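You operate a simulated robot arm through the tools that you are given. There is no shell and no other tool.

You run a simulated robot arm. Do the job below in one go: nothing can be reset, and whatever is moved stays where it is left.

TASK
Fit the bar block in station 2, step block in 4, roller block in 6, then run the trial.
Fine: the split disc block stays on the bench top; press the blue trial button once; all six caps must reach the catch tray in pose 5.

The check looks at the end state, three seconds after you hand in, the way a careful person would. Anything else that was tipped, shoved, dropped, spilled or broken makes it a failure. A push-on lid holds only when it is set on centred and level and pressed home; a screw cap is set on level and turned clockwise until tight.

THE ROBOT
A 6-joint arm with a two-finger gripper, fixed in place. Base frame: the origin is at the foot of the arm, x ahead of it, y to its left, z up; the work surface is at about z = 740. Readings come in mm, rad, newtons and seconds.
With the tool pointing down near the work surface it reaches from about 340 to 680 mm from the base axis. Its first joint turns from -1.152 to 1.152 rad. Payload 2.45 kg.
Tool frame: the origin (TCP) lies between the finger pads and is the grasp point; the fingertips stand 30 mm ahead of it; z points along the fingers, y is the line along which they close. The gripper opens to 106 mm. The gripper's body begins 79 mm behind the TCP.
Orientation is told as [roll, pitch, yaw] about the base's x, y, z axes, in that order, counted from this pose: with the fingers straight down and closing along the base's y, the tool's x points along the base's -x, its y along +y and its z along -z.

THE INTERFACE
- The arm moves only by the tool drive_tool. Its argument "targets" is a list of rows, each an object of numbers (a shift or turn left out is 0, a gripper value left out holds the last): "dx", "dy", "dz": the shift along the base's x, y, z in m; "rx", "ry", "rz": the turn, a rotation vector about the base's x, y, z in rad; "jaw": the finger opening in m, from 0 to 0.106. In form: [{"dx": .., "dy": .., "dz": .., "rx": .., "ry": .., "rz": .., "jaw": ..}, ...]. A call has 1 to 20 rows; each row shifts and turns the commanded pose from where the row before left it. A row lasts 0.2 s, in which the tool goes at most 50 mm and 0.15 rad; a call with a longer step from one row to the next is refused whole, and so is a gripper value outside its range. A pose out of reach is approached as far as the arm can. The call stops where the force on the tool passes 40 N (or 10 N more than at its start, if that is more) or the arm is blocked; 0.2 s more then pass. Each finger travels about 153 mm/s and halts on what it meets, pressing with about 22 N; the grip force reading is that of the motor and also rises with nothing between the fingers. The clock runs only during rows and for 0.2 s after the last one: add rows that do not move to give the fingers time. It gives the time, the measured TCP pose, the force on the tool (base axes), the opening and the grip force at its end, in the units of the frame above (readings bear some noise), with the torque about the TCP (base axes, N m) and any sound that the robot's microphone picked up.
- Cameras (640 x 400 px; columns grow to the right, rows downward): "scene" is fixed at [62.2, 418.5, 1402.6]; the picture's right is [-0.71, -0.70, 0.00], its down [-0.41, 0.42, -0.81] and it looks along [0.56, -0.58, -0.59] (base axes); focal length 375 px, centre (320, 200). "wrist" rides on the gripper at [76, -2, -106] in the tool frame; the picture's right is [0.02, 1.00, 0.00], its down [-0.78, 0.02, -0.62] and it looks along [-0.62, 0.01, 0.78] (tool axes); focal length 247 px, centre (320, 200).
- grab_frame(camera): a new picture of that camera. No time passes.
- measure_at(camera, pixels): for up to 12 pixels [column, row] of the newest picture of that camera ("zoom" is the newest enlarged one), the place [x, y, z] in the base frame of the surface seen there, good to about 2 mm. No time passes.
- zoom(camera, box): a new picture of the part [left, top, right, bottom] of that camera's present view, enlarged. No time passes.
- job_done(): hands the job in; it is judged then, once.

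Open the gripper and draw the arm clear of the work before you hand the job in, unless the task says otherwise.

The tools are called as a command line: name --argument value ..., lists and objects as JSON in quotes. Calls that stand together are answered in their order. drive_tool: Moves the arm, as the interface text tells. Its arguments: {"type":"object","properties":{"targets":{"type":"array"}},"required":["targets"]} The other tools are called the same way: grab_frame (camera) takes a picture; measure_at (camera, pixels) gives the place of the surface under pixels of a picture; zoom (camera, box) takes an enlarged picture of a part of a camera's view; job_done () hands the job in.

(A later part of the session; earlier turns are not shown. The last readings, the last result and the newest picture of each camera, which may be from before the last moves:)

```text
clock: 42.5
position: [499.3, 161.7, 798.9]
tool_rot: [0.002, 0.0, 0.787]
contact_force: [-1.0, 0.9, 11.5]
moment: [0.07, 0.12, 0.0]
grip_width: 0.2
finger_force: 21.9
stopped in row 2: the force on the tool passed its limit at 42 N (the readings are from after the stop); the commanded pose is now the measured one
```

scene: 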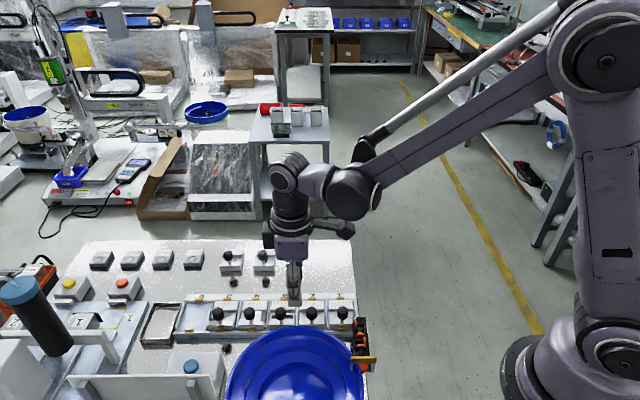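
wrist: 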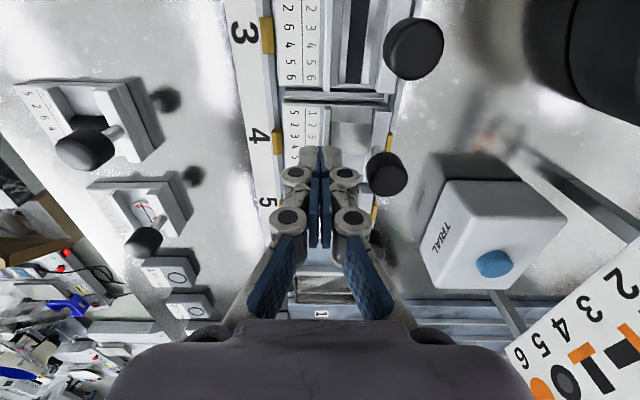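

Pressed to 42 N, no click. I raise away and re-measure station 4.

drive_tool --targets '[{"dz": 0.01}, {"dz": 0.03}, {"dz": 0.045}, {"dx": 0.028, "dy": -0.032}, {"dx": 0.028, "dy": -0.032, "jaw": 0.06}, {"dx": 0.028, "dy": -0.032}, {}, {}]'

grab_frame --camera "scene"

measure_at --camera "scene" --pixels '[[249.2, 311], [249.2, 309.3], [249.2, 312.6], [247.4, 311], [251, 311], [217.8, 311.4], [217.8, 313], [216, 312], [280.4, 310.9], [279, 311.5], [282, 311.5], [311.8, 310.6]]'

zoom --camera "scene" --box '[200, 280, 300, 340]'

measure_at --camera "zoom" --pixels '[[288, 150], [425, 150], [260, 275], [400, 275], [102, 150], [240, 150], [70, 275], [205, 275], [465, 148], [460, 272], [590, 272], [265, 318]]'

```text
clock: 44.3
position: [584.5, 64.6, 884.2]
tool_rot: [0.002, -0.001, 0.785]
contact_force: [0.0, 0.3, 0.3]
moment: [0.01, 0.02, -0.02]
grip_width: 60.1
finger_force: 0.1
```

```text
taken
```

scene: 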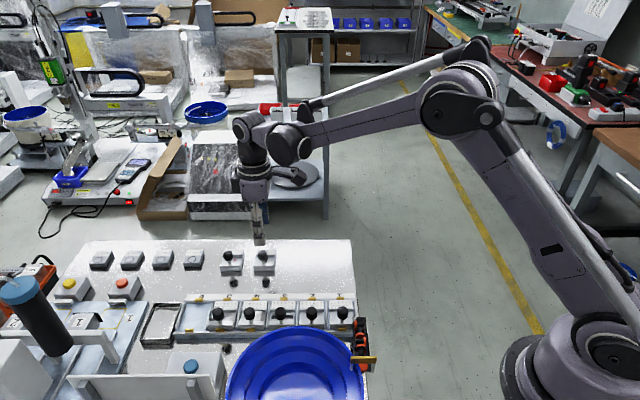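

```text
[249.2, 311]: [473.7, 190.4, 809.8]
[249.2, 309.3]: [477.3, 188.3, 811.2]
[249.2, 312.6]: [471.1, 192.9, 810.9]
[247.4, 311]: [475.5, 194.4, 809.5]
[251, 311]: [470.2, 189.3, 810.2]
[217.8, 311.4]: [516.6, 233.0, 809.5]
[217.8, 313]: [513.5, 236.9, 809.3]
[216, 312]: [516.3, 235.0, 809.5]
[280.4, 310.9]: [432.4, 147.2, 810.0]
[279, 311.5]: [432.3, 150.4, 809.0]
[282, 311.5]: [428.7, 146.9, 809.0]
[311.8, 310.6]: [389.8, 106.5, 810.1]
```

```text
6.40 times, centred on (250, 310) of scene
```

zoom: 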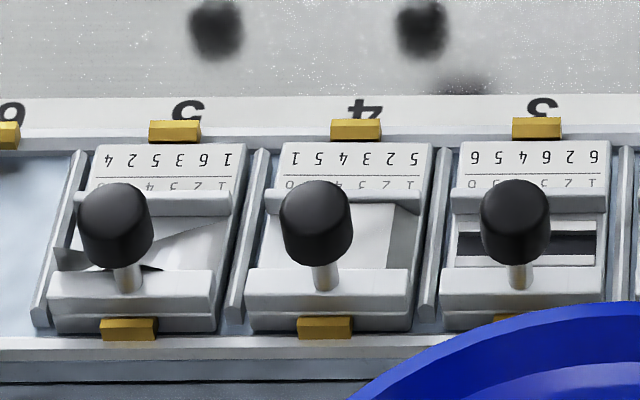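

```text
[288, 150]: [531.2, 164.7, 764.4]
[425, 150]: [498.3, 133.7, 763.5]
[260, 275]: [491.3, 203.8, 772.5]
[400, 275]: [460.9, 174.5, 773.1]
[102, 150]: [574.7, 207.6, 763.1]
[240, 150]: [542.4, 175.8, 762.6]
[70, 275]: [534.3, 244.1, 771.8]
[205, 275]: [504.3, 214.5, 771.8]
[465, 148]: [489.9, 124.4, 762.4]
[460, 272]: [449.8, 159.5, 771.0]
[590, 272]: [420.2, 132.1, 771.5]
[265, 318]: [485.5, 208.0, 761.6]
```

Station 4's block still reads ~1 mm proud of 3 and 5. I take very close zooms at the clips of stations 4 and 5 to compare how the edges engage.

zoom --camera "scene" --box '[240, 295, 275, 315]'

zoom --camera "scene" --box '[210, 295, 245, 315]'

zoom --camera "scene" --box '[235, 318, 275, 340]'

zoom --camera "scene" --box '[203, 318, 243, 340]'

```text
16.00 times, centred on (258, 305) of scene
```

zoom: 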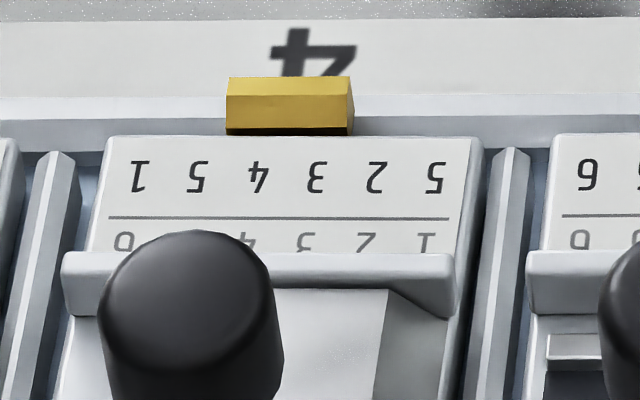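

```text
16.00 times, centred on (228, 305) of scene
```

zoom: 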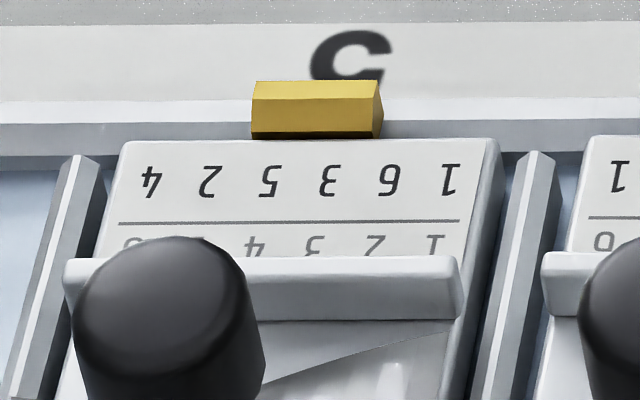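

```text
16.00 times, centred on (255, 329) of scene
```

zoom: 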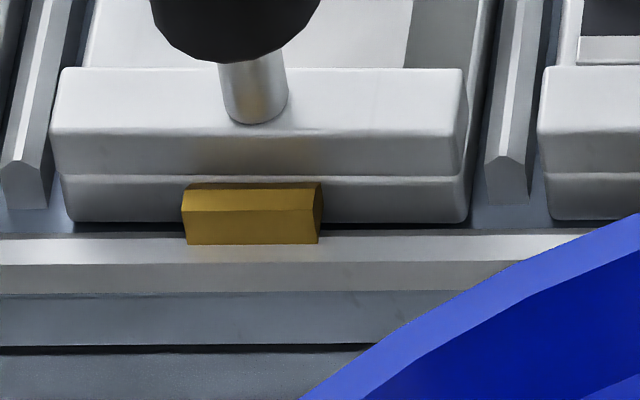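

```text
16.00 times, centred on (223, 329) of scene
```

zoom: 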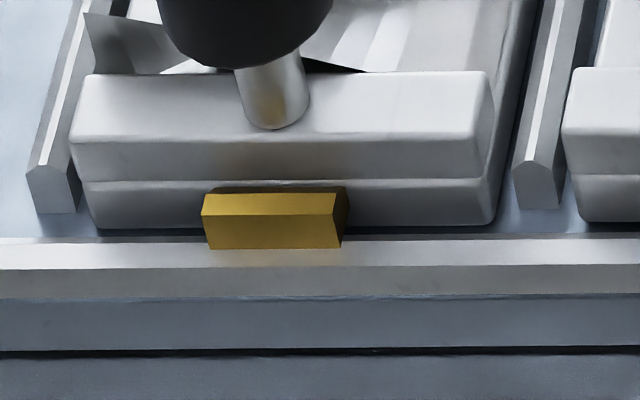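

Edges and gaps of stations 4 and 5 match to within a pixel at 16×, so the step block is fully seated. Same check for station 2 versus 1 and 3, then view the roller block.

zoom --camera "scene" --box '[297, 292, 332, 312]'

zoom --camera "scene" --box '[325, 292, 360, 312]'

zoom --camera "scene" --box '[270, 292, 305, 312]'

grab_frame --camera "wrist"

zoom --camera "wrist" --box '[240, 60, 360, 160]'

```text
16.00 times, centred on (314, 302) of scene
```

zoom: 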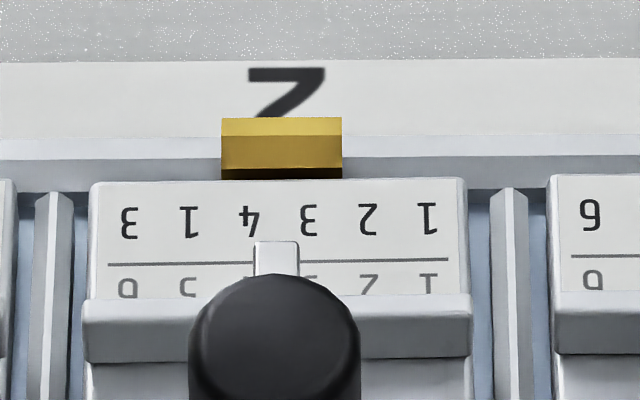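

```text
16.00 times, centred on (342, 302) of scene
```

zoom: 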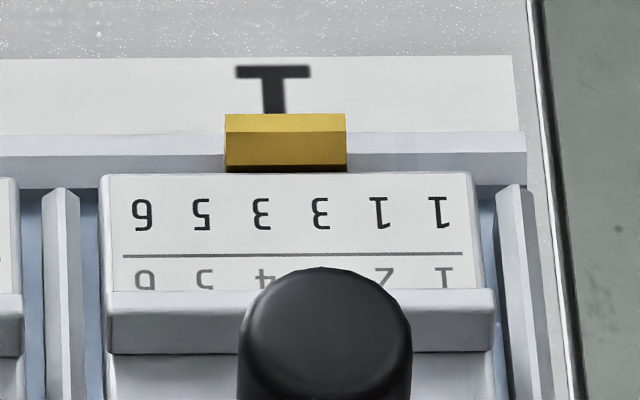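

```text
16.00 times, centred on (288, 302) of scene
```

zoom: 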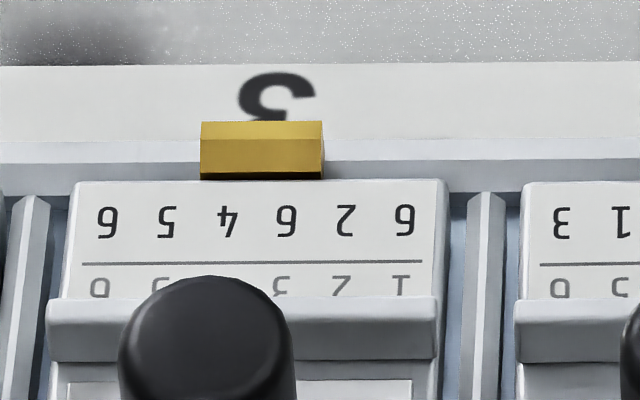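

```text
taken
```

wrist: 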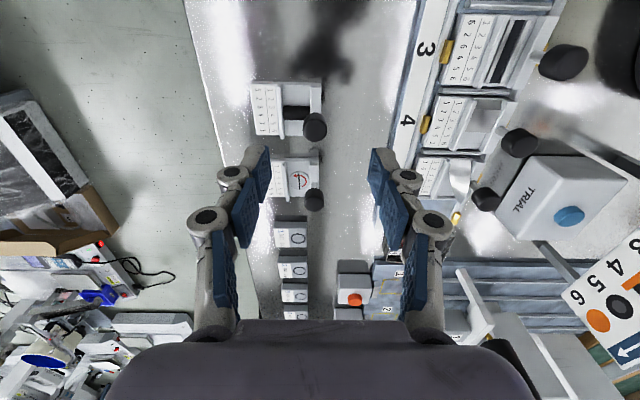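

```text
4.00 times, centred on (300, 110) of wrist
```

zoom: 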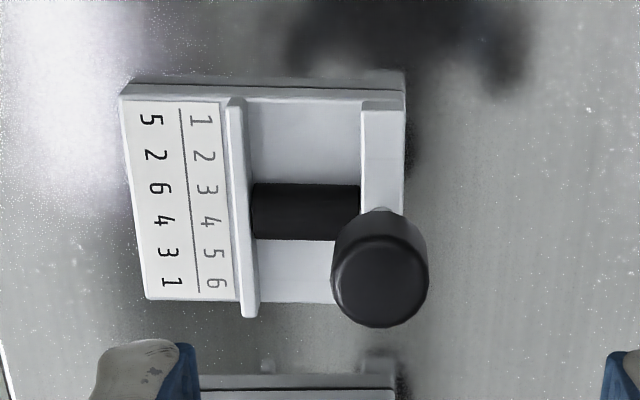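

My blocks show a thin dark strip below the clip that the factory-fitted ones lack, consistent with ~1 mm proud. I inspect the empty station 6 closely to understand the seat.

zoom --camera "scene" --box '[172, 292, 222, 337]'

measure_at --camera "zoom" --pixels '[[200, 60], [230, 40], [230, 62], [230, 75], [230, 85], [300, 200], [120, 280], [170, 322], [170, 310], [170, 340], [120, 330], [120, 100]]'

```text
8.89 times, centred on (197, 314) of scene
```

zoom: 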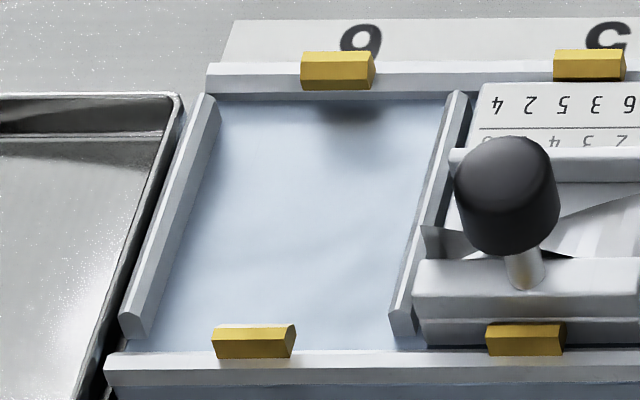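

```text
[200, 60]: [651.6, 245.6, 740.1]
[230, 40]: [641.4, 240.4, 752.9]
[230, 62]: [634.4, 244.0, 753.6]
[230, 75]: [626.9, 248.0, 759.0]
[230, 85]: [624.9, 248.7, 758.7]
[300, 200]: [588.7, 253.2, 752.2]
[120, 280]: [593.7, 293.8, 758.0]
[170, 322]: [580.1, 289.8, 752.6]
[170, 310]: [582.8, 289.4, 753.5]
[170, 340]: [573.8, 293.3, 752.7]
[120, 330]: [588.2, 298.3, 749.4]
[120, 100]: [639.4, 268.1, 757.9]
```

I'll place the roller block next, then decide on pressing all three harder. Measure its knob, roller and corners.

zoom --camera "wrist" --box '[240, 60, 360, 160]'

measure_at --camera "zoom" --pixels '[[380, 282], [345, 282], [415, 282], [380, 250], [380, 315], [125, 105], [148, 296], [402, 105], [305, 210], [305, 195], [305, 280], [380, 150]]'

```text
4.00 times, centred on (300, 110) of wrist
```

zoom: 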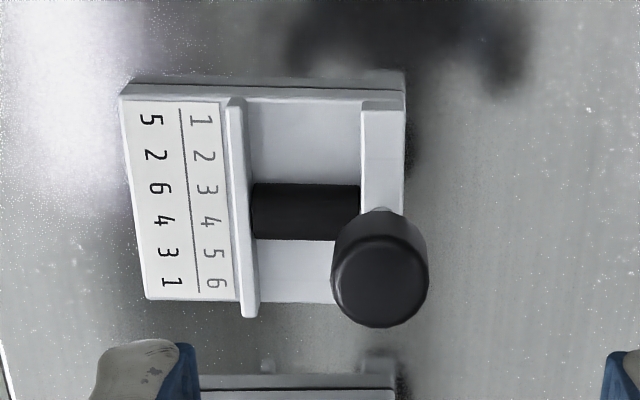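

```text
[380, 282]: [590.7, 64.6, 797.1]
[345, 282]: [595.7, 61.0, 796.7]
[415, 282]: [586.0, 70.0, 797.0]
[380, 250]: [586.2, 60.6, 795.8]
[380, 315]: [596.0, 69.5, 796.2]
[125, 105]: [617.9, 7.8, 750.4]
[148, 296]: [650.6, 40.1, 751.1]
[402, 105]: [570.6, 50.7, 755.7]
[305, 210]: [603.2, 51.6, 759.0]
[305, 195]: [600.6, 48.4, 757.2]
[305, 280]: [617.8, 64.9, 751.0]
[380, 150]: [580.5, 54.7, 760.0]
```

Knob axis ≈(590.9,65.1), roller top z≈759. I move over it and descend to check centring.

drive_tool --targets '[{"dx": 0.007, "dz": -0.016}, {"dz": -0.016}, {"dz": -0.016}, {}, {}]'

zoom --camera "wrist" --box '[250, 100, 390, 190]'

measure_at --camera "zoom" --pixels '[[310, 230], [310, 200], [310, 260], [270, 230], [350, 230], [65, 240], [560, 240], [310, 180]]'

```text
clock: 45.5
position: [589.8, 65.8, 835.2]
tool_rot: [0.003, -0.002, 0.785]
contact_force: [-0.6, -1.1, 0.1]
moment: [-0.01, -0.01, -0.04]
grip_width: 59.8
finger_force: 0.0
```

```text
4.44 times, centred on (320, 145) of wrist
```

zoom: 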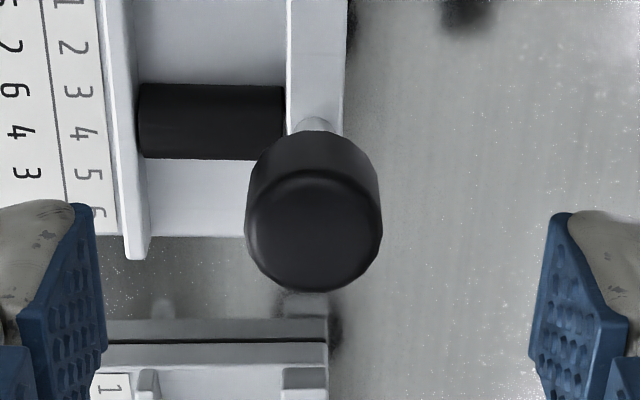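

```text
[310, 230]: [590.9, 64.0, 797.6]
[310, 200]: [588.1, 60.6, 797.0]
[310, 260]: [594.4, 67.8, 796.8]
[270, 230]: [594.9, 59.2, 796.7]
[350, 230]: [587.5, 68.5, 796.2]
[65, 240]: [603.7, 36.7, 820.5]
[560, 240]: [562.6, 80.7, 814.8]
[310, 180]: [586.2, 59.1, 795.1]
```

Knob is ~1.2 mm off along the closing line; I correct, descend to z≈798, grip and lift.

drive_tool --targets '[{"dx": 0.0009, "dy": -0.0009, "dz": -0.019}, {"dz": -0.0183}, {}, {"jaw": 0.024}, {"jaw": 0.015}, {"jaw": 0.015}, {}, {"dz": 0.005}, {"dz": 0.01}, {"dz": 0.025}, {"dz": 0.04}, {}, {}]'

grab_frame --camera "wrist"

zoom --camera "wrist" --box '[215, 90, 345, 190]'

measure_at --camera "zoom" --pixels '[[100, 120], [150, 280], [200, 180], [130, 200], [330, 100], [470, 120], [500, 180], [230, 80]]'

```text
clock: 48.3
position: [593.6, 65.4, 877.5]
tool_rot: [0.002, 0.0, 0.788]
contact_force: [-0.1, 0.9, -1.6]
moment: [0.04, 0.02, -0.03]
grip_width: 19.6
finger_force: 21.8
```

```text
taken
```

wrist: 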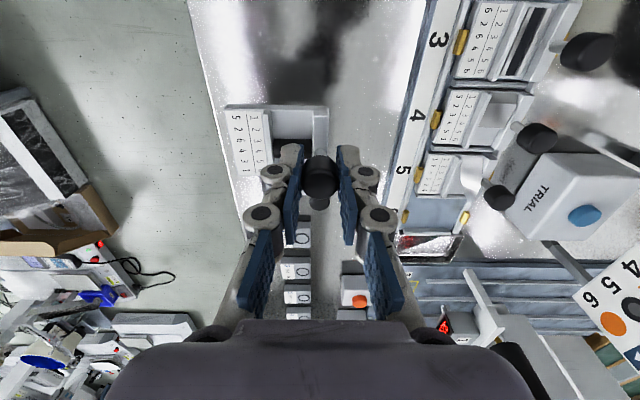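

```text
4.00 times, centred on (280, 140) of wrist
```

zoom: 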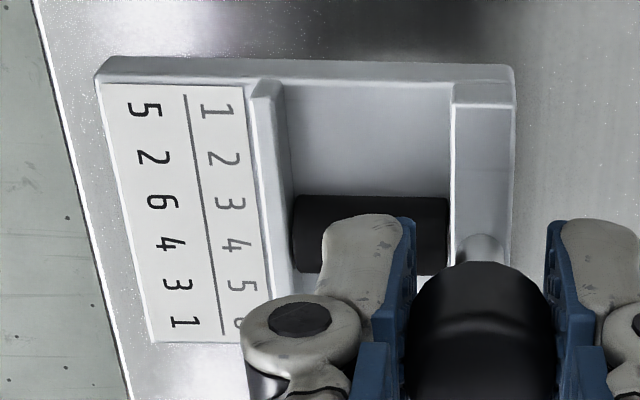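

```text
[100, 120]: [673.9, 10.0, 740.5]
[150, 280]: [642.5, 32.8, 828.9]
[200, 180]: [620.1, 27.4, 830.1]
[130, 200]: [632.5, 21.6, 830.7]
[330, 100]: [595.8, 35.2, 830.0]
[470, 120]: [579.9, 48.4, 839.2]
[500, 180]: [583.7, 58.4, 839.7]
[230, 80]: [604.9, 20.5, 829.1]
```

Held level (table z 829–831). I carry it to station 6's target (556.4,272.6) and lower to just above the clips.

drive_tool --targets '[{"dz": 0.012}, {"dx": -0.0035, "dy": 0.0208}, {"dx": -0.0035, "dy": 0.0208}, {"dx": -0.0035, "dy": 0.0208}, {"dx": -0.0035, "dy": 0.0208}, {"dx": -0.0035, "dy": 0.0208}, {"dx": -0.0035, "dy": 0.0208}, {"dx": -0.0035, "dy": 0.0208}, {"dx": -0.0035, "dy": 0.0208}, {"dx": -0.0035, "dy": 0.0208}, {"dx": -0.0035, "dy": 0.0204}, {}, {"dz": -0.025}, {"dz": -0.025}, {}, {}]'

grab_frame --camera "wrist"

zoom --camera "scene" --box '[140, 275, 240, 340]'

zoom --camera "wrist" --box '[200, 20, 360, 180]'

```text
clock: 51.7
position: [556.9, 273.7, 839.5]
tool_rot: [0.002, -0.002, 0.787]
contact_force: [-0.5, 0.4, -1.2]
moment: [0.02, 0.02, -0.02]
grip_width: 19.5
finger_force: 21.8
```

```text
taken
```

wrist: 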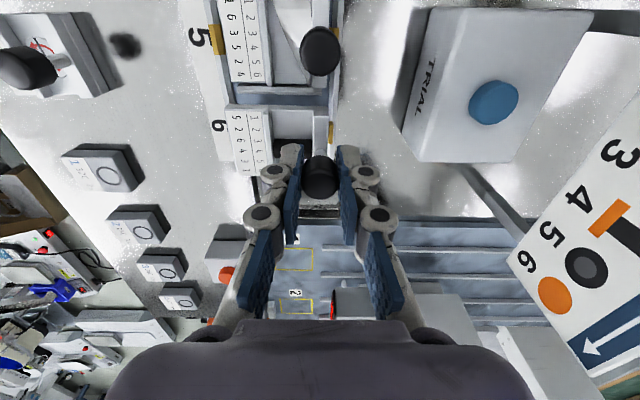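

```text
6.15 times, centred on (190, 308) of scene
```

zoom: 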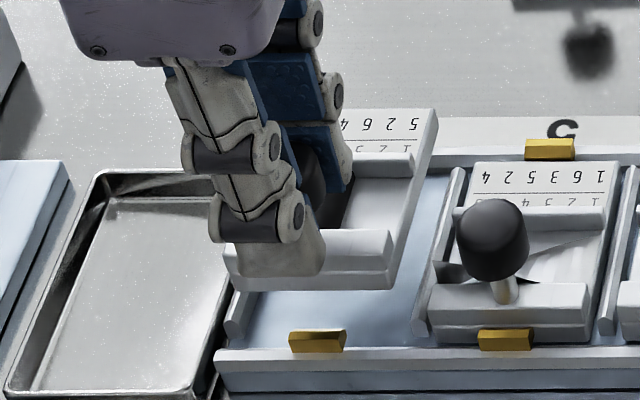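

```text
2.50 times, centred on (280, 100) of wrist
```

zoom: 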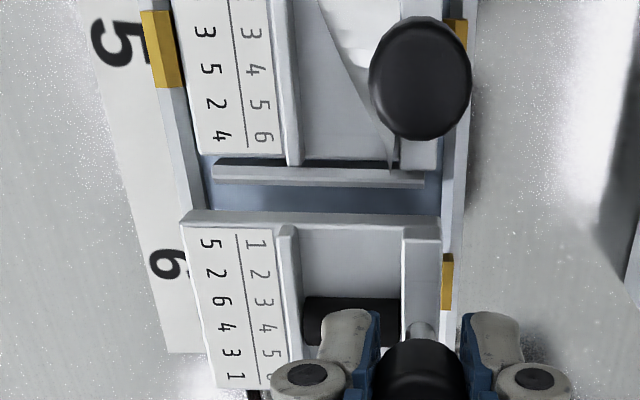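

I measure the held block's corners and station 6's rib and clip.

zoom --camera "wrist" --box '[240, 80, 340, 170]'

measure_at --camera "zoom" --pixels '[[35, 125], [84, 395], [478, 150], [478, 200], [70, 215], [85, 300], [500, 220], [90, 35], [420, 50], [250, 40], [300, 20], [120, 130]]'

```text
4.44 times, centred on (290, 125) of wrist
```

zoom: 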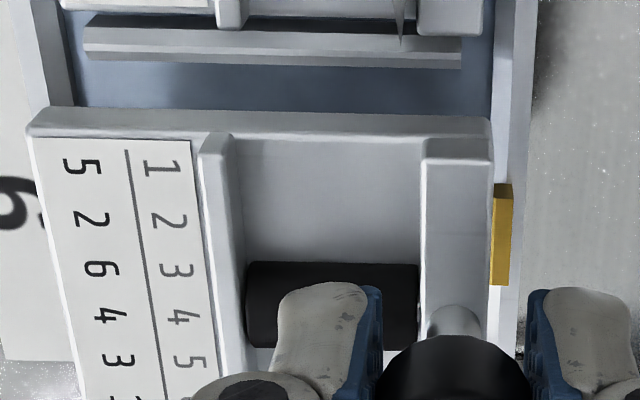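

```text
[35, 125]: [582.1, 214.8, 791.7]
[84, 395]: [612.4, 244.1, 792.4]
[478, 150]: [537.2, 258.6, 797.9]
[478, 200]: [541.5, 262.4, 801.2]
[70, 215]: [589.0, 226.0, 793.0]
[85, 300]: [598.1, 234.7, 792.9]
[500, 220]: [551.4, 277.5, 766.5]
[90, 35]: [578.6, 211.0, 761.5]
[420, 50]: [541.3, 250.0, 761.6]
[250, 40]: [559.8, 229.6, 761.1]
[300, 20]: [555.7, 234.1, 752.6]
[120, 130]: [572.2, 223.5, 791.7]
```

Block is centred on station 6 (front edge d≈197 versus clip 193.7, s mid ≈586). I lower it to contact.

drive_tool --targets '[{"dx": 0.0003, "dy": 0.0003, "dz": -0.008}, {"dz": -0.008}, {"dz": -0.006}, {"dz": -0.003}, {"dz": -0.0015}, {"dz": -0.001}, {}]'

zoom --camera "wrist" --box '[200, 20, 360, 180]'

```text
clock: 53.3
position: [557.1, 273.8, 813.2]
tool_rot: [0.001, -0.002, 0.786]
contact_force: [3.6, 2.5, -0.1]
moment: [0.06, -0.14, 0.01]
grip_width: 19.4
finger_force: 21.6
```

```text
2.50 times, centred on (280, 100) of wrist
```

zoom: 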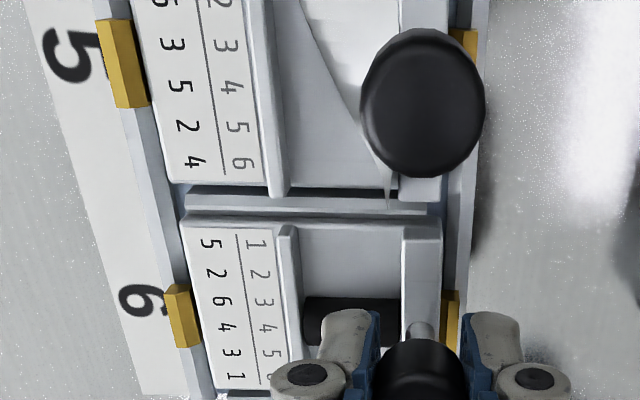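

A 4.4 N side push along +u shows the block touching the rib toward station 5. I shift 1.3 mm along +u and check the force.

drive_tool --targets '[{"dx": 0.0005, "dy": 0.0005}, {"dx": 0.0005, "dy": 0.0005}, {}]'

```text
clock: 54.1
position: [557.0, 272.9, 813.4]
tool_rot: [0.001, 0.001, 0.787]
contact_force: [0.5, 1.3, -1.6]
moment: [0.03, 0.03, 0.01]
grip_width: 19.5
finger_force: 21.6
```

Side force is gone. I look at the gaps on both sides of the block in station 6 from the scene camera.

zoom --camera "scene" --box '[170, 295, 230, 335]'

zoom --camera "wrist" --box '[260, 100, 330, 190]'

```text
10.00 times, centred on (200, 315) of scene
```

zoom: 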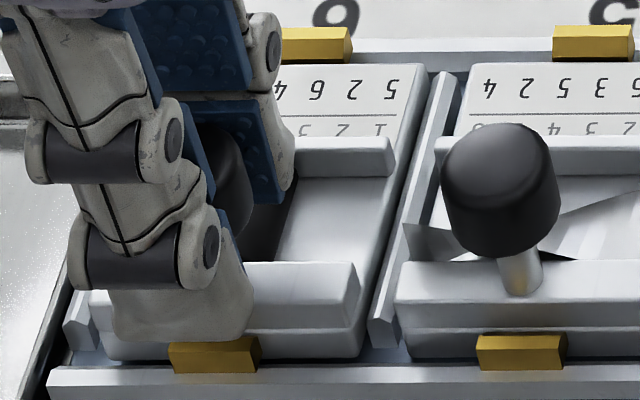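

```text
4.44 times, centred on (295, 145) of wrist
```

zoom: 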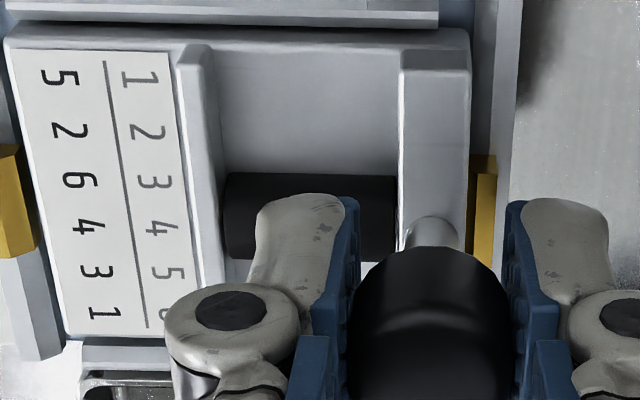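

Gaps to both ribs look even (~10–12 px). I lower the rest of the way.

drive_tool --targets '[{"dz": -0.001}, {"dz": -0.001}, {"dz": -0.0007}, {}]'

```text
clock: 55.1
position: [558.8, 273.7, 810.3]
tool_rot: [0.001, -0.001, 0.787]
contact_force: [0.0, -0.5, 5.5]
moment: [-0.03, 0.0, -0.03]
grip_width: 19.4
finger_force: 21.7
```

Light contact at z≈810.3, as expected. I continue pressing in small steps.

drive_tool --targets '[{"dz": -0.0007}, {"dz": -0.0007}, {}]'

```text
clock: 55.9
position: [559.4, 273.9, 809.2]
tool_rot: [0.001, -0.002, 0.788]
contact_force: [5.3, 1.3, 20.5]
moment: [0.01, -0.2, 0.01]
grip_width: 19.1
finger_force: 21.7
```

20 N down with a 5 N sideways component. One more small step to see whether it drops home.

drive_tool --targets '[{"dz": -0.0006}, {"dz": -0.0006}, {}]'

zoom --camera "scene" --box '[170, 295, 230, 335]'

zoom --camera "wrist" --box '[200, 20, 360, 180]'

measure_at --camera "zoom" --pixels '[[195, 235], [225, 380], [255, 250], [205, 290], [425, 250], [350, 260], [175, 150], [240, 150], [420, 180], [330, 100], [230, 205], [180, 320]]'

```text
clock: 56.7
position: [557.3, 273.5, 807.9]
tool_rot: [0.001, 0.0, 0.789]
contact_force: [1.1, -3.3, 16.2]
moment: [-0.14, -0.06, -0.01]
grip_width: 19.5
finger_force: 22.6
```

```text
10.00 times, centred on (200, 315) of scene
```

zoom: 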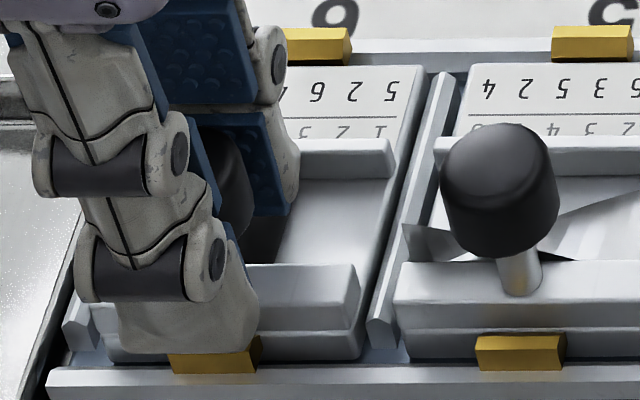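

```text
2.50 times, centred on (280, 100) of wrist
```

zoom: 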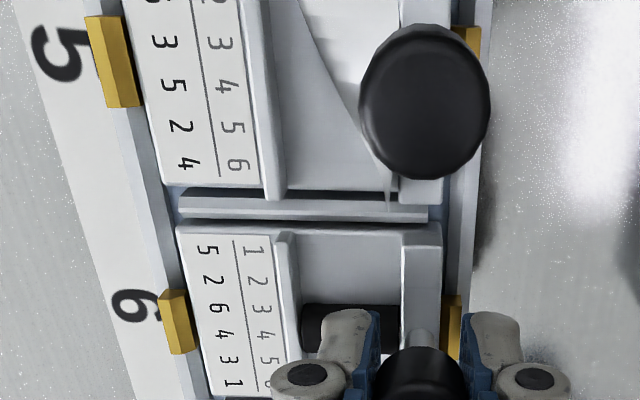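

```text
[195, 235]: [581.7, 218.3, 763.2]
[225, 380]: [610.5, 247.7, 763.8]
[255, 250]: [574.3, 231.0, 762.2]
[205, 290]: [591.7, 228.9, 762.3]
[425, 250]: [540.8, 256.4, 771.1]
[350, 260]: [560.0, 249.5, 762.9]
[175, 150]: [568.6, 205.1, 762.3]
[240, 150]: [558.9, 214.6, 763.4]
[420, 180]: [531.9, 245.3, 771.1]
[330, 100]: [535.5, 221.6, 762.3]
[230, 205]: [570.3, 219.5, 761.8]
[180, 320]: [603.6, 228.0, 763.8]
```

Station 6's table (762.9) and wall (771.1) match station 5's. I release and raise.

drive_tool --targets '[{"dz": 0.0012}, {"jaw": 0.03}, {"jaw": 0.05}, {}, {"dz": 0.02}, {"dz": 0.035}, {"dz": 0.03}, {}]'

grab_frame --camera "wrist"

zoom --camera "wrist" --box '[210, 30, 360, 150]'

measure_at --camera "zoom" --pixels '[[135, 150], [175, 250], [200, 160], [150, 190], [390, 150], [300, 150], [110, 60], [180, 60], [370, 100], [280, 60], [200, 125], [440, 270]]'

```text
clock: 58.5
position: [557.3, 271.1, 894.9]
tool_rot: [0.002, -0.001, 0.787]
contact_force: [0.3, -0.3, -0.3]
moment: [0.01, 0.0, 0.02]
grip_width: 50.0
finger_force: 0.1
```

```text
taken
```

wrist: 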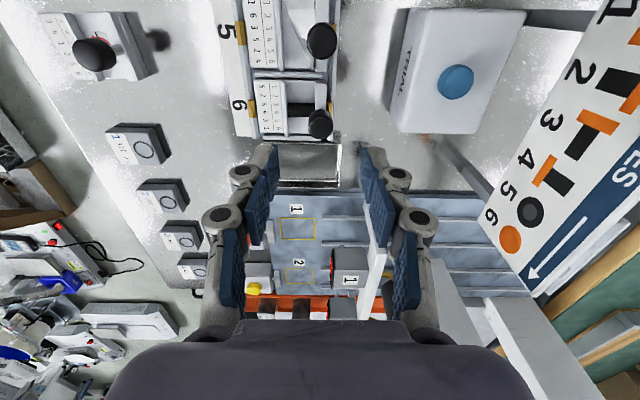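

```text
3.33 times, centred on (285, 90) of wrist
```

zoom: 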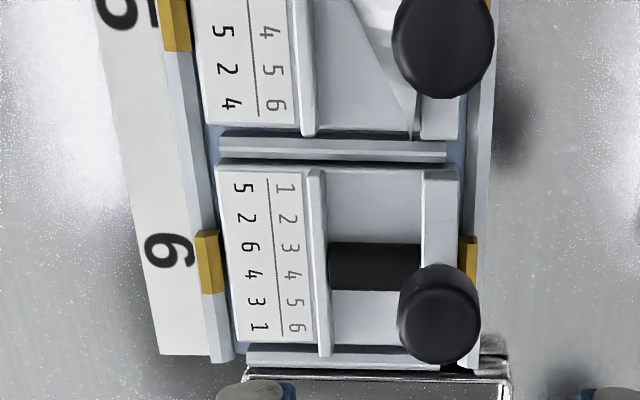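

```text
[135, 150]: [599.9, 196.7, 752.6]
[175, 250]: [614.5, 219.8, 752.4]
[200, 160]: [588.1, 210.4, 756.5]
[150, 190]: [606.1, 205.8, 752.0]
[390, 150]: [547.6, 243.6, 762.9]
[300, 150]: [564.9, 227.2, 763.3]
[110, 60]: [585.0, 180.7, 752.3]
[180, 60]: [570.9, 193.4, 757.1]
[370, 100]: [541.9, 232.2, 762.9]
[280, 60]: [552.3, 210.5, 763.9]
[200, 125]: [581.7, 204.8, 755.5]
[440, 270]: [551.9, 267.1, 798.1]
```

Now I move the arm aside and compare the three fitted stations closely from the scene camera.

drive_tool --targets '[{"dx": 0.0, "dy": -0.035, "dz": 0.01}, {"dx": 0.0, "dy": -0.04}, {"dx": 0.0, "dy": -0.04}, {"dx": 0.0, "dy": -0.04}, {"dx": 0.0, "dy": -0.04}, {}]'

zoom --camera "scene" --box '[180, 296, 215, 316]'

zoom --camera "scene" --box '[172, 318, 212, 340]'

zoom --camera "scene" --box '[170, 285, 290, 340]'

measure_at --camera "zoom" --pixels '[[105, 100], [210, 100], [75, 195], [180, 195], [275, 98], [380, 98], [250, 192], [355, 192], [440, 97], [545, 97], [410, 190], [520, 190]]'

```text
clock: 59.9
position: [562.0, 76.2, 904.8]
tool_rot: [0.001, -0.001, 0.789]
contact_force: [-0.2, -0.3, -0.4]
moment: [-0.02, 0.02, -0.03]
grip_width: 50.3
finger_force: 0.0
```

```text
16.00 times, centred on (198, 306) of scene
```

zoom: 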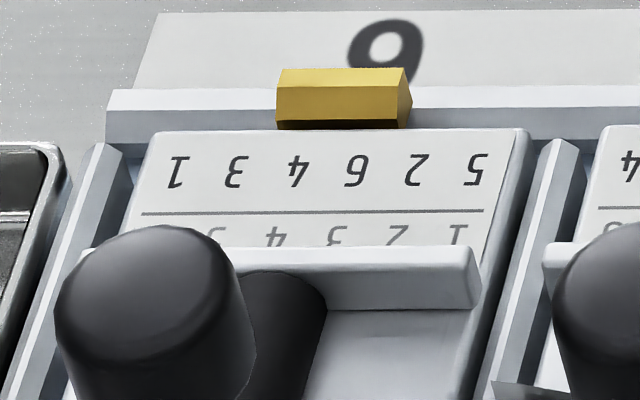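

```text
16.00 times, centred on (192, 329) of scene
```

zoom: 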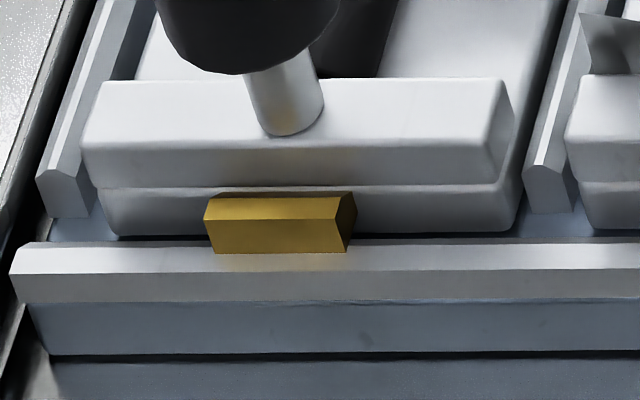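

```text
5.33 times, centred on (230, 312) of scene
```

zoom: 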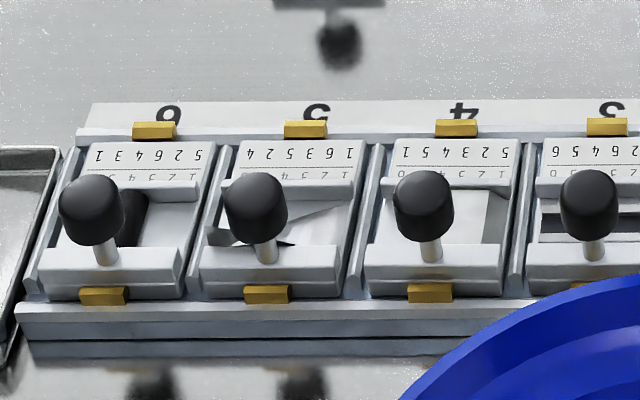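

```text
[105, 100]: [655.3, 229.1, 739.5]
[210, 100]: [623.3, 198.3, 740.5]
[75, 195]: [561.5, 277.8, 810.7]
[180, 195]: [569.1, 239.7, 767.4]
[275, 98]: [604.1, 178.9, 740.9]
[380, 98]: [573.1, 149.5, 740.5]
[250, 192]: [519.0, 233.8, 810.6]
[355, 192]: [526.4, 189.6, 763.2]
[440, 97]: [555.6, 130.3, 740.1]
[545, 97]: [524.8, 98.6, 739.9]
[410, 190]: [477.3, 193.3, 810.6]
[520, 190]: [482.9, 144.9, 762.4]
```

I measure knob tops of stations 6, 5, 4 from a fresh scene frame.

grab_frame --camera "scene"

measure_at --camera "scene" --pixels '[[186.5, 311.6], [186.5, 310], [186.5, 313.3], [184.7, 311.6], [188.3, 311.6], [185.5, 312.5], [217.5, 311.4], [217.5, 309.8], [217.5, 313.1], [215.7, 311.4], [219.3, 311.4], [216.5, 312.3]]'

measure_at --camera "scene" --pixels '[[249.2, 311], [249.2, 309.3], [249.2, 312.6], [247.4, 311], [251, 311], [248.2, 312], [311.8, 310.6], [311.8, 309], [311.8, 312.3], [310, 310.6], [313.6, 310.6], [310.8, 311.6]]'

zoom --camera "scene" --box '[175, 290, 255, 330]'

measure_at --camera "zoom" --pixels '[[170, 100], [310, 100], [235, 110], [100, 278], [200, 278], [120, 300], [420, 100], [560, 100], [490, 110], [350, 275], [450, 275], [370, 300]]'

```text
taken
```

scene: 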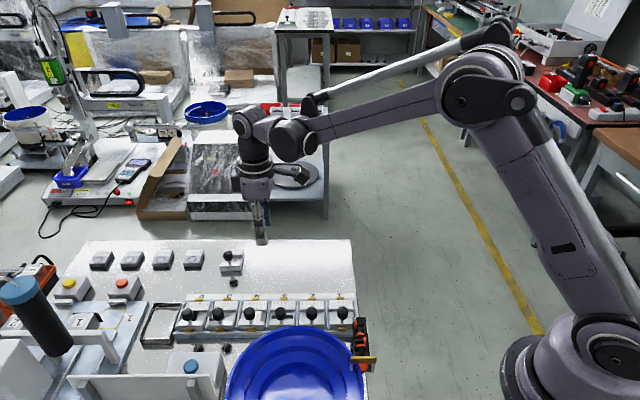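

```text
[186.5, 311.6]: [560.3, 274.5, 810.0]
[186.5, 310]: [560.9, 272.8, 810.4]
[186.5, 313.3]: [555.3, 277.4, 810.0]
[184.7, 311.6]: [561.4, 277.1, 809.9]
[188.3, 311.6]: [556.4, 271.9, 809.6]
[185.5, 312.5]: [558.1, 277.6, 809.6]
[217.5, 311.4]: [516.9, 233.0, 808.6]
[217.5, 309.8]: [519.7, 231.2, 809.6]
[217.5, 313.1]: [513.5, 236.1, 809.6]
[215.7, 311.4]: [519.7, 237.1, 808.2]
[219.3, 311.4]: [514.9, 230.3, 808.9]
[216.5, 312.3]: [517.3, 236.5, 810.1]
```

```text
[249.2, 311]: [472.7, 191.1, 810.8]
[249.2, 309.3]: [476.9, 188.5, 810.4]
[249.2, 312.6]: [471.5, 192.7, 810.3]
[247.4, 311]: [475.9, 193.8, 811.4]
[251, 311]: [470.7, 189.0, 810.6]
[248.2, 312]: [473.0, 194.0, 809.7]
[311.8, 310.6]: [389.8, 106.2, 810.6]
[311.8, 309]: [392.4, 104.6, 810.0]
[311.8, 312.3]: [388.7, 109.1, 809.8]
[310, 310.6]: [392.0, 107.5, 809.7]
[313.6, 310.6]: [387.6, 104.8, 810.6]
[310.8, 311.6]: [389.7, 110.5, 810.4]
```

```text
8.00 times, centred on (215, 310) of scene
```

zoom: 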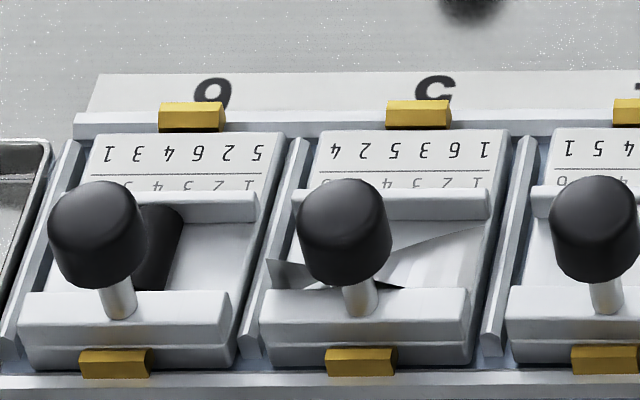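

```text
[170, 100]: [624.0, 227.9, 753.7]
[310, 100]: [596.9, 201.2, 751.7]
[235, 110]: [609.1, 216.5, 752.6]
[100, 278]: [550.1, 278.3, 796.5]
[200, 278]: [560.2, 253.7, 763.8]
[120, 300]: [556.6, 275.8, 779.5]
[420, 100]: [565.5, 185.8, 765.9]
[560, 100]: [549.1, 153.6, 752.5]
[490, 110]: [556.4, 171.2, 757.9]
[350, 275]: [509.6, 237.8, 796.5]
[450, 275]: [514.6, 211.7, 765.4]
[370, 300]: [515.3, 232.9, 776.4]
```

All three fitted blocks read ~1 mm higher than the factory-fitted ones, though well aligned. Let me read a settled arm position first.

drive_tool --targets '[{}, {}, {}]'

drive_tool --targets '[{}]'

```text
clock: 60.7
position: [561.8, 75.5, 904.3]
tool_rot: [0.003, -0.001, 0.789]
contact_force: [0.1, 0.5, 0.3]
moment: [0.02, 0.0, -0.04]
grip_width: 50.0
finger_force: 0.0
```

```text
clock: 61.1
position: [561.5, 76.8, 905.5]
tool_rot: [0.001, -0.002, 0.788]
contact_force: [-0.1, 0.0, -0.4]
moment: [0.01, 0.0, -0.02]
grip_width: 50.0
finger_force: 0.0
```

Settled reading (561.7,76.2). I return to station 4's knob to test gently whether the block can settle lower.

drive_tool --targets '[{"dx": -0.0148, "dy": 0.0186}, {"dx": -0.0148, "dy": 0.0186}, {"dx": -0.0148, "dy": 0.0186}, {"dx": -0.0148, "dy": 0.0186}, {"dx": -0.0148, "dy": 0.0186}, {"dx": -0.0149, "dy": 0.0188}, {"dz": -0.03}, {"dz": -0.025}, {}, {}, {}]'

zoom --camera "wrist" --box '[250, 100, 390, 190]'

measure_at --camera "zoom" --pixels '[[310, 230], [310, 200], [310, 260], [280, 230], [340, 230], [60, 240], [560, 240]]'

```text
clock: 63.5
position: [467.9, 189.6, 848.7]
tool_rot: [0.002, -0.001, 0.788]
contact_force: [0.0, -0.5, 0.2]
moment: [-0.01, 0.0, -0.01]
grip_width: 50.2
finger_force: 0.1
```

```text
4.44 times, centred on (320, 145) of wrist
```

zoom: 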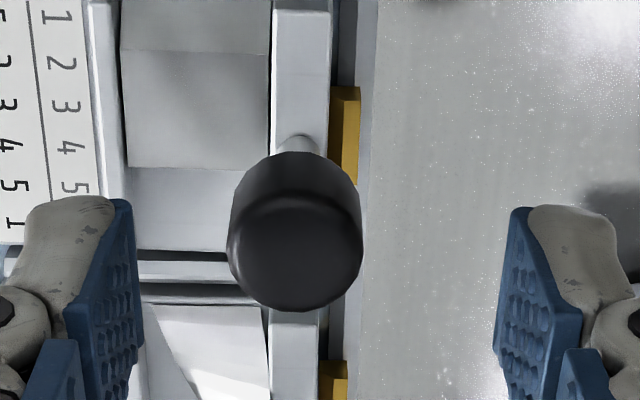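

```text
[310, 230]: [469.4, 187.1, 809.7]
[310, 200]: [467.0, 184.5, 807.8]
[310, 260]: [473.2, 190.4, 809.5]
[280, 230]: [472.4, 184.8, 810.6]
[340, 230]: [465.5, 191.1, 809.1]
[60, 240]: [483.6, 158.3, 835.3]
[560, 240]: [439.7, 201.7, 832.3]
```

Knob centre is at about (473,188); I correct by (+5,-1.5) mm, descend to z≈811 and close gently on it.

drive_tool --targets '[{"dx": 0.005, "dy": -0.0015}, {}, {"dz": -0.02}, {"dz": -0.0175}, {}, {"jaw": 0.024}, {"jaw": 0.015}, {"jaw": 0.015}, {}]'

```text
clock: 65.5
position: [474.4, 189.3, 811.5]
tool_rot: [0.002, -0.002, 0.788]
contact_force: [-0.1, -1.8, -4.8]
moment: [-0.02, -0.06, -0.07]
grip_width: 19.4
finger_force: 21.6
```

Gripped. I test the free play: move 1 mm along +u and read the side force.

drive_tool --targets '[{"dx": 0.0007, "dy": 0.0007, "dz": -0.0005}, {}]'

drive_tool --targets '[{"dx": 0.0007, "dy": 0.0007}, {}]'

drive_tool --targets '[{"dx": -0.0007, "dy": 0.0007}, {}]'

drive_tool --targets '[{"dx": 0.0014, "dy": -0.0014}, {}]'

```text
clock: 66.1
position: [474.4, 190.1, 811.7]
tool_rot: [0.002, 0.0, 0.786]
contact_force: [-1.3, -4.9, 11.3]
moment: [-0.18, 0.04, -0.06]
grip_width: 19.5
finger_force: 22.0
```

```text
clock: 66.7
position: [473.3, 189.4, 811.9]
tool_rot: [0.0, 0.002, 0.787]
contact_force: [-5.3, -9.3, 15.3]
moment: [-0.41, 0.26, -0.07]
grip_width: 19.2
finger_force: 22.0
```

```text
clock: 67.3
position: [474.1, 189.9, 811.1]
tool_rot: [0.0, 0.0, 0.788]
contact_force: [-3.2, -14.8, 14.4]
moment: [-0.48, 0.13, -0.06]
grip_width: 19.4
finger_force: 21.9
```

```text
clock: 67.9
position: [474.8, 190.7, 810.9]
tool_rot: [0.005, 0.002, 0.788]
contact_force: [-12.2, -9.4, 7.2]
moment: [-0.29, 0.39, -0.01]
grip_width: 19.5
finger_force: 21.7
```

The block resists sideways motion stiffly (10+ N per mm), so it is held in the pocket. I undo these offsets and test whether it resists a tiny upward pull.

drive_tool --targets '[{"dx": -0.0021, "dy": -0.0007}, {}]'

drive_tool --targets '[{"dz": 0.0006}, {}]'

drive_tool --targets '[{"dz": 0.0005}, {}]'

```text
clock: 68.5
position: [475.0, 190.9, 810.6]
tool_rot: [0.002, -0.004, 0.788]
contact_force: [-3.6, -2.5, -13.8]
moment: [-0.08, 0.18, -0.02]
grip_width: 19.7
finger_force: 21.7
```

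```text
clock: 69.1
position: [476.2, 190.5, 810.2]
tool_rot: [0.003, -0.002, 0.789]
contact_force: [-3.4, 3.5, -17.5]
moment: [0.08, 0.05, -0.06]
grip_width: 19.5
finger_force: 22.0
```

```text
clock: 69.7
position: [476.1, 189.4, 811.4]
tool_rot: [0.001, -0.003, 0.79]
contact_force: [-0.1, 9.8, -16.1]
moment: [0.27, -0.08, -0.04]
grip_width: 19.3
finger_force: 21.7
```

Upward pull meets −16 N with the block only weighing ~1.3 N: it is latched by the clips. I ease back down, release and rise.

drive_tool --targets '[{"dz": -0.0015}, {}]'

drive_tool --targets '[{"jaw": 0.03}, {"jaw": 0.05}, {}, {"dz": 0.02}, {"dz": 0.03}, {"dz": 0.03}, {}, {}]'

zoom --camera "scene" --box '[200, 280, 300, 340]'

grab_frame --camera "scene"

measure_at --camera "scene" --pixels '[[249.2, 311], [249.2, 309.3], [249.2, 312.6], [247.4, 311], [251, 311], [248.2, 312]]'

```text
clock: 70.3
position: [475.7, 190.4, 810.7]
tool_rot: [0.003, -0.003, 0.789]
contact_force: [1.5, 12.0, 18.2]
moment: [0.41, 0.05, -0.06]
grip_width: 19.7
finger_force: 21.7
```

```text
clock: 72.1
position: [477.3, 189.9, 889.9]
tool_rot: [0.001, -0.003, 0.787]
contact_force: [0.7, 0.0, 0.7]
moment: [-0.02, 0.03, 0.02]
grip_width: 50.2
finger_force: 0.1
```

```text
6.40 times, centred on (250, 310) of scene
```

zoom: 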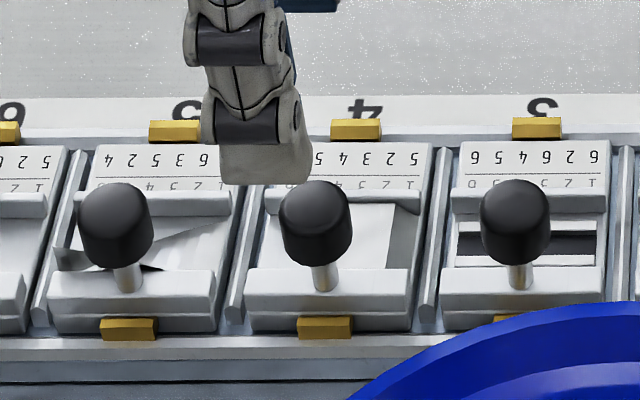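

```text
taken
```

scene: 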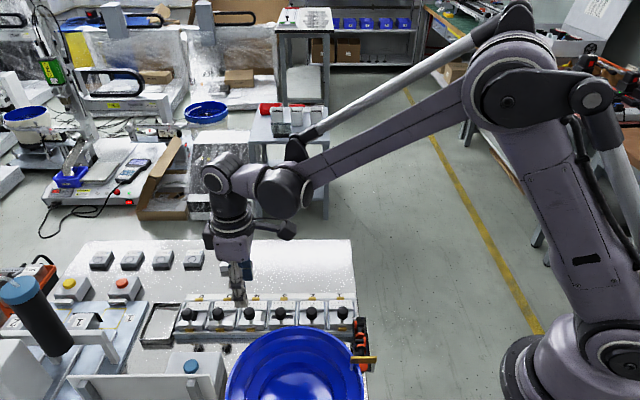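

```text
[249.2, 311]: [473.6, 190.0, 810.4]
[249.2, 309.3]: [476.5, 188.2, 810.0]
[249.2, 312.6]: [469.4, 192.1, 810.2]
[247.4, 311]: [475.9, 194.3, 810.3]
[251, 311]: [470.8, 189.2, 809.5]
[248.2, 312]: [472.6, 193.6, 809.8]
```

Station 4's block stayed put, so it is latched. I go to station 6's knob for the same press-and-pull check.

drive_tool --targets '[{"dx": 0.02, "dy": 0.021}, {"dx": 0.02, "dy": 0.021}, {"dx": 0.02, "dy": 0.021}, {"dx": 0.02, "dy": 0.0207}, {"dz": -0.02}, {"dz": -0.02}, {}, {}, {}]'

zoom --camera "wrist" --box '[250, 100, 390, 190]'

measure_at --camera "zoom" --pixels '[[310, 230], [310, 200], [310, 260], [280, 230], [340, 230], [300, 250]]'

```text
clock: 74.1
position: [555.2, 271.4, 848.5]
tool_rot: [0.001, -0.002, 0.788]
contact_force: [0.1, 0.4, -0.5]
moment: [-0.02, -0.01, -0.01]
grip_width: 50.3
finger_force: 0.0
```

```text
4.44 times, centred on (320, 145) of wrist
```

zoom: 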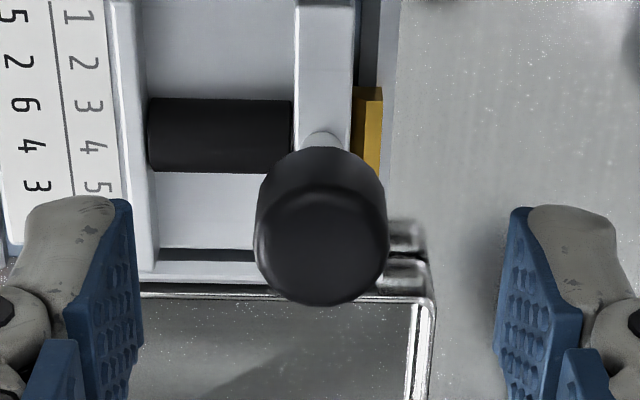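

```text
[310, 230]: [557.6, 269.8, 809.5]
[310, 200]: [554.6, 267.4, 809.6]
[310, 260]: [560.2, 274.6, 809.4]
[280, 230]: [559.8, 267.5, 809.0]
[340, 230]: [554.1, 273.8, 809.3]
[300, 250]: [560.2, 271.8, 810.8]
```

Knob centre ≈(557.8,273). I correct, descend to z≈811, close, then press to ~20 N.

drive_tool --targets '[{"dx": 0.0026, "dy": 0.0016}, {}, {"dz": -0.02}, {"dz": -0.0175}, {}, {"jaw": 0.024}, {"jaw": 0.015}, {"jaw": 0.015}, {}]'

drive_tool --targets '[{"dz": -0.0007}, {"dz": -0.0007}, {}]'

```text
clock: 76.1
position: [558.7, 273.0, 812.5]
tool_rot: [0.001, 0.0, 0.787]
contact_force: [-1.6, 1.3, -2.7]
moment: [0.02, 0.08, -0.01]
grip_width: 19.6
finger_force: 22.1
```

```text
clock: 76.9
position: [558.7, 274.5, 811.6]
tool_rot: [0.0, -0.001, 0.788]
contact_force: [2.2, 2.4, 15.7]
moment: [0.01, -0.1, 0.05]
grip_width: 19.5
finger_force: 21.9
```

Now pressing with 15.7 N. I press slightly more and then pull up a fraction of a millimetre to test the latch.

drive_tool --targets '[{"dz": -0.0006}, {}]'

drive_tool --targets '[{"dz": 0.001}, {"dz": 0.001}, {}]'

drive_tool --targets '[{"dz": 0.0006}, {}]'

```text
clock: 77.5
position: [558.4, 274.3, 811.0]
tool_rot: [-0.001, -0.001, 0.786]
contact_force: [0.1, -4.0, 20.4]
moment: [-0.12, 0.03, 0.0]
grip_width: 19.4
finger_force: 22.2
```

```text
clock: 78.3
position: [558.6, 273.6, 812.0]
tool_rot: [0.0, -0.001, 0.786]
contact_force: [3.6, -6.2, -17.1]
moment: [-0.12, -0.07, 0.0]
grip_width: 19.9
finger_force: 22.0
```

```text
clock: 78.9
position: [558.4, 274.5, 813.6]
tool_rot: [-0.001, -0.001, 0.786]
contact_force: [8.9, -4.8, -18.2]
moment: [-0.05, -0.22, -0.02]
grip_width: 19.4
finger_force: 21.9
```

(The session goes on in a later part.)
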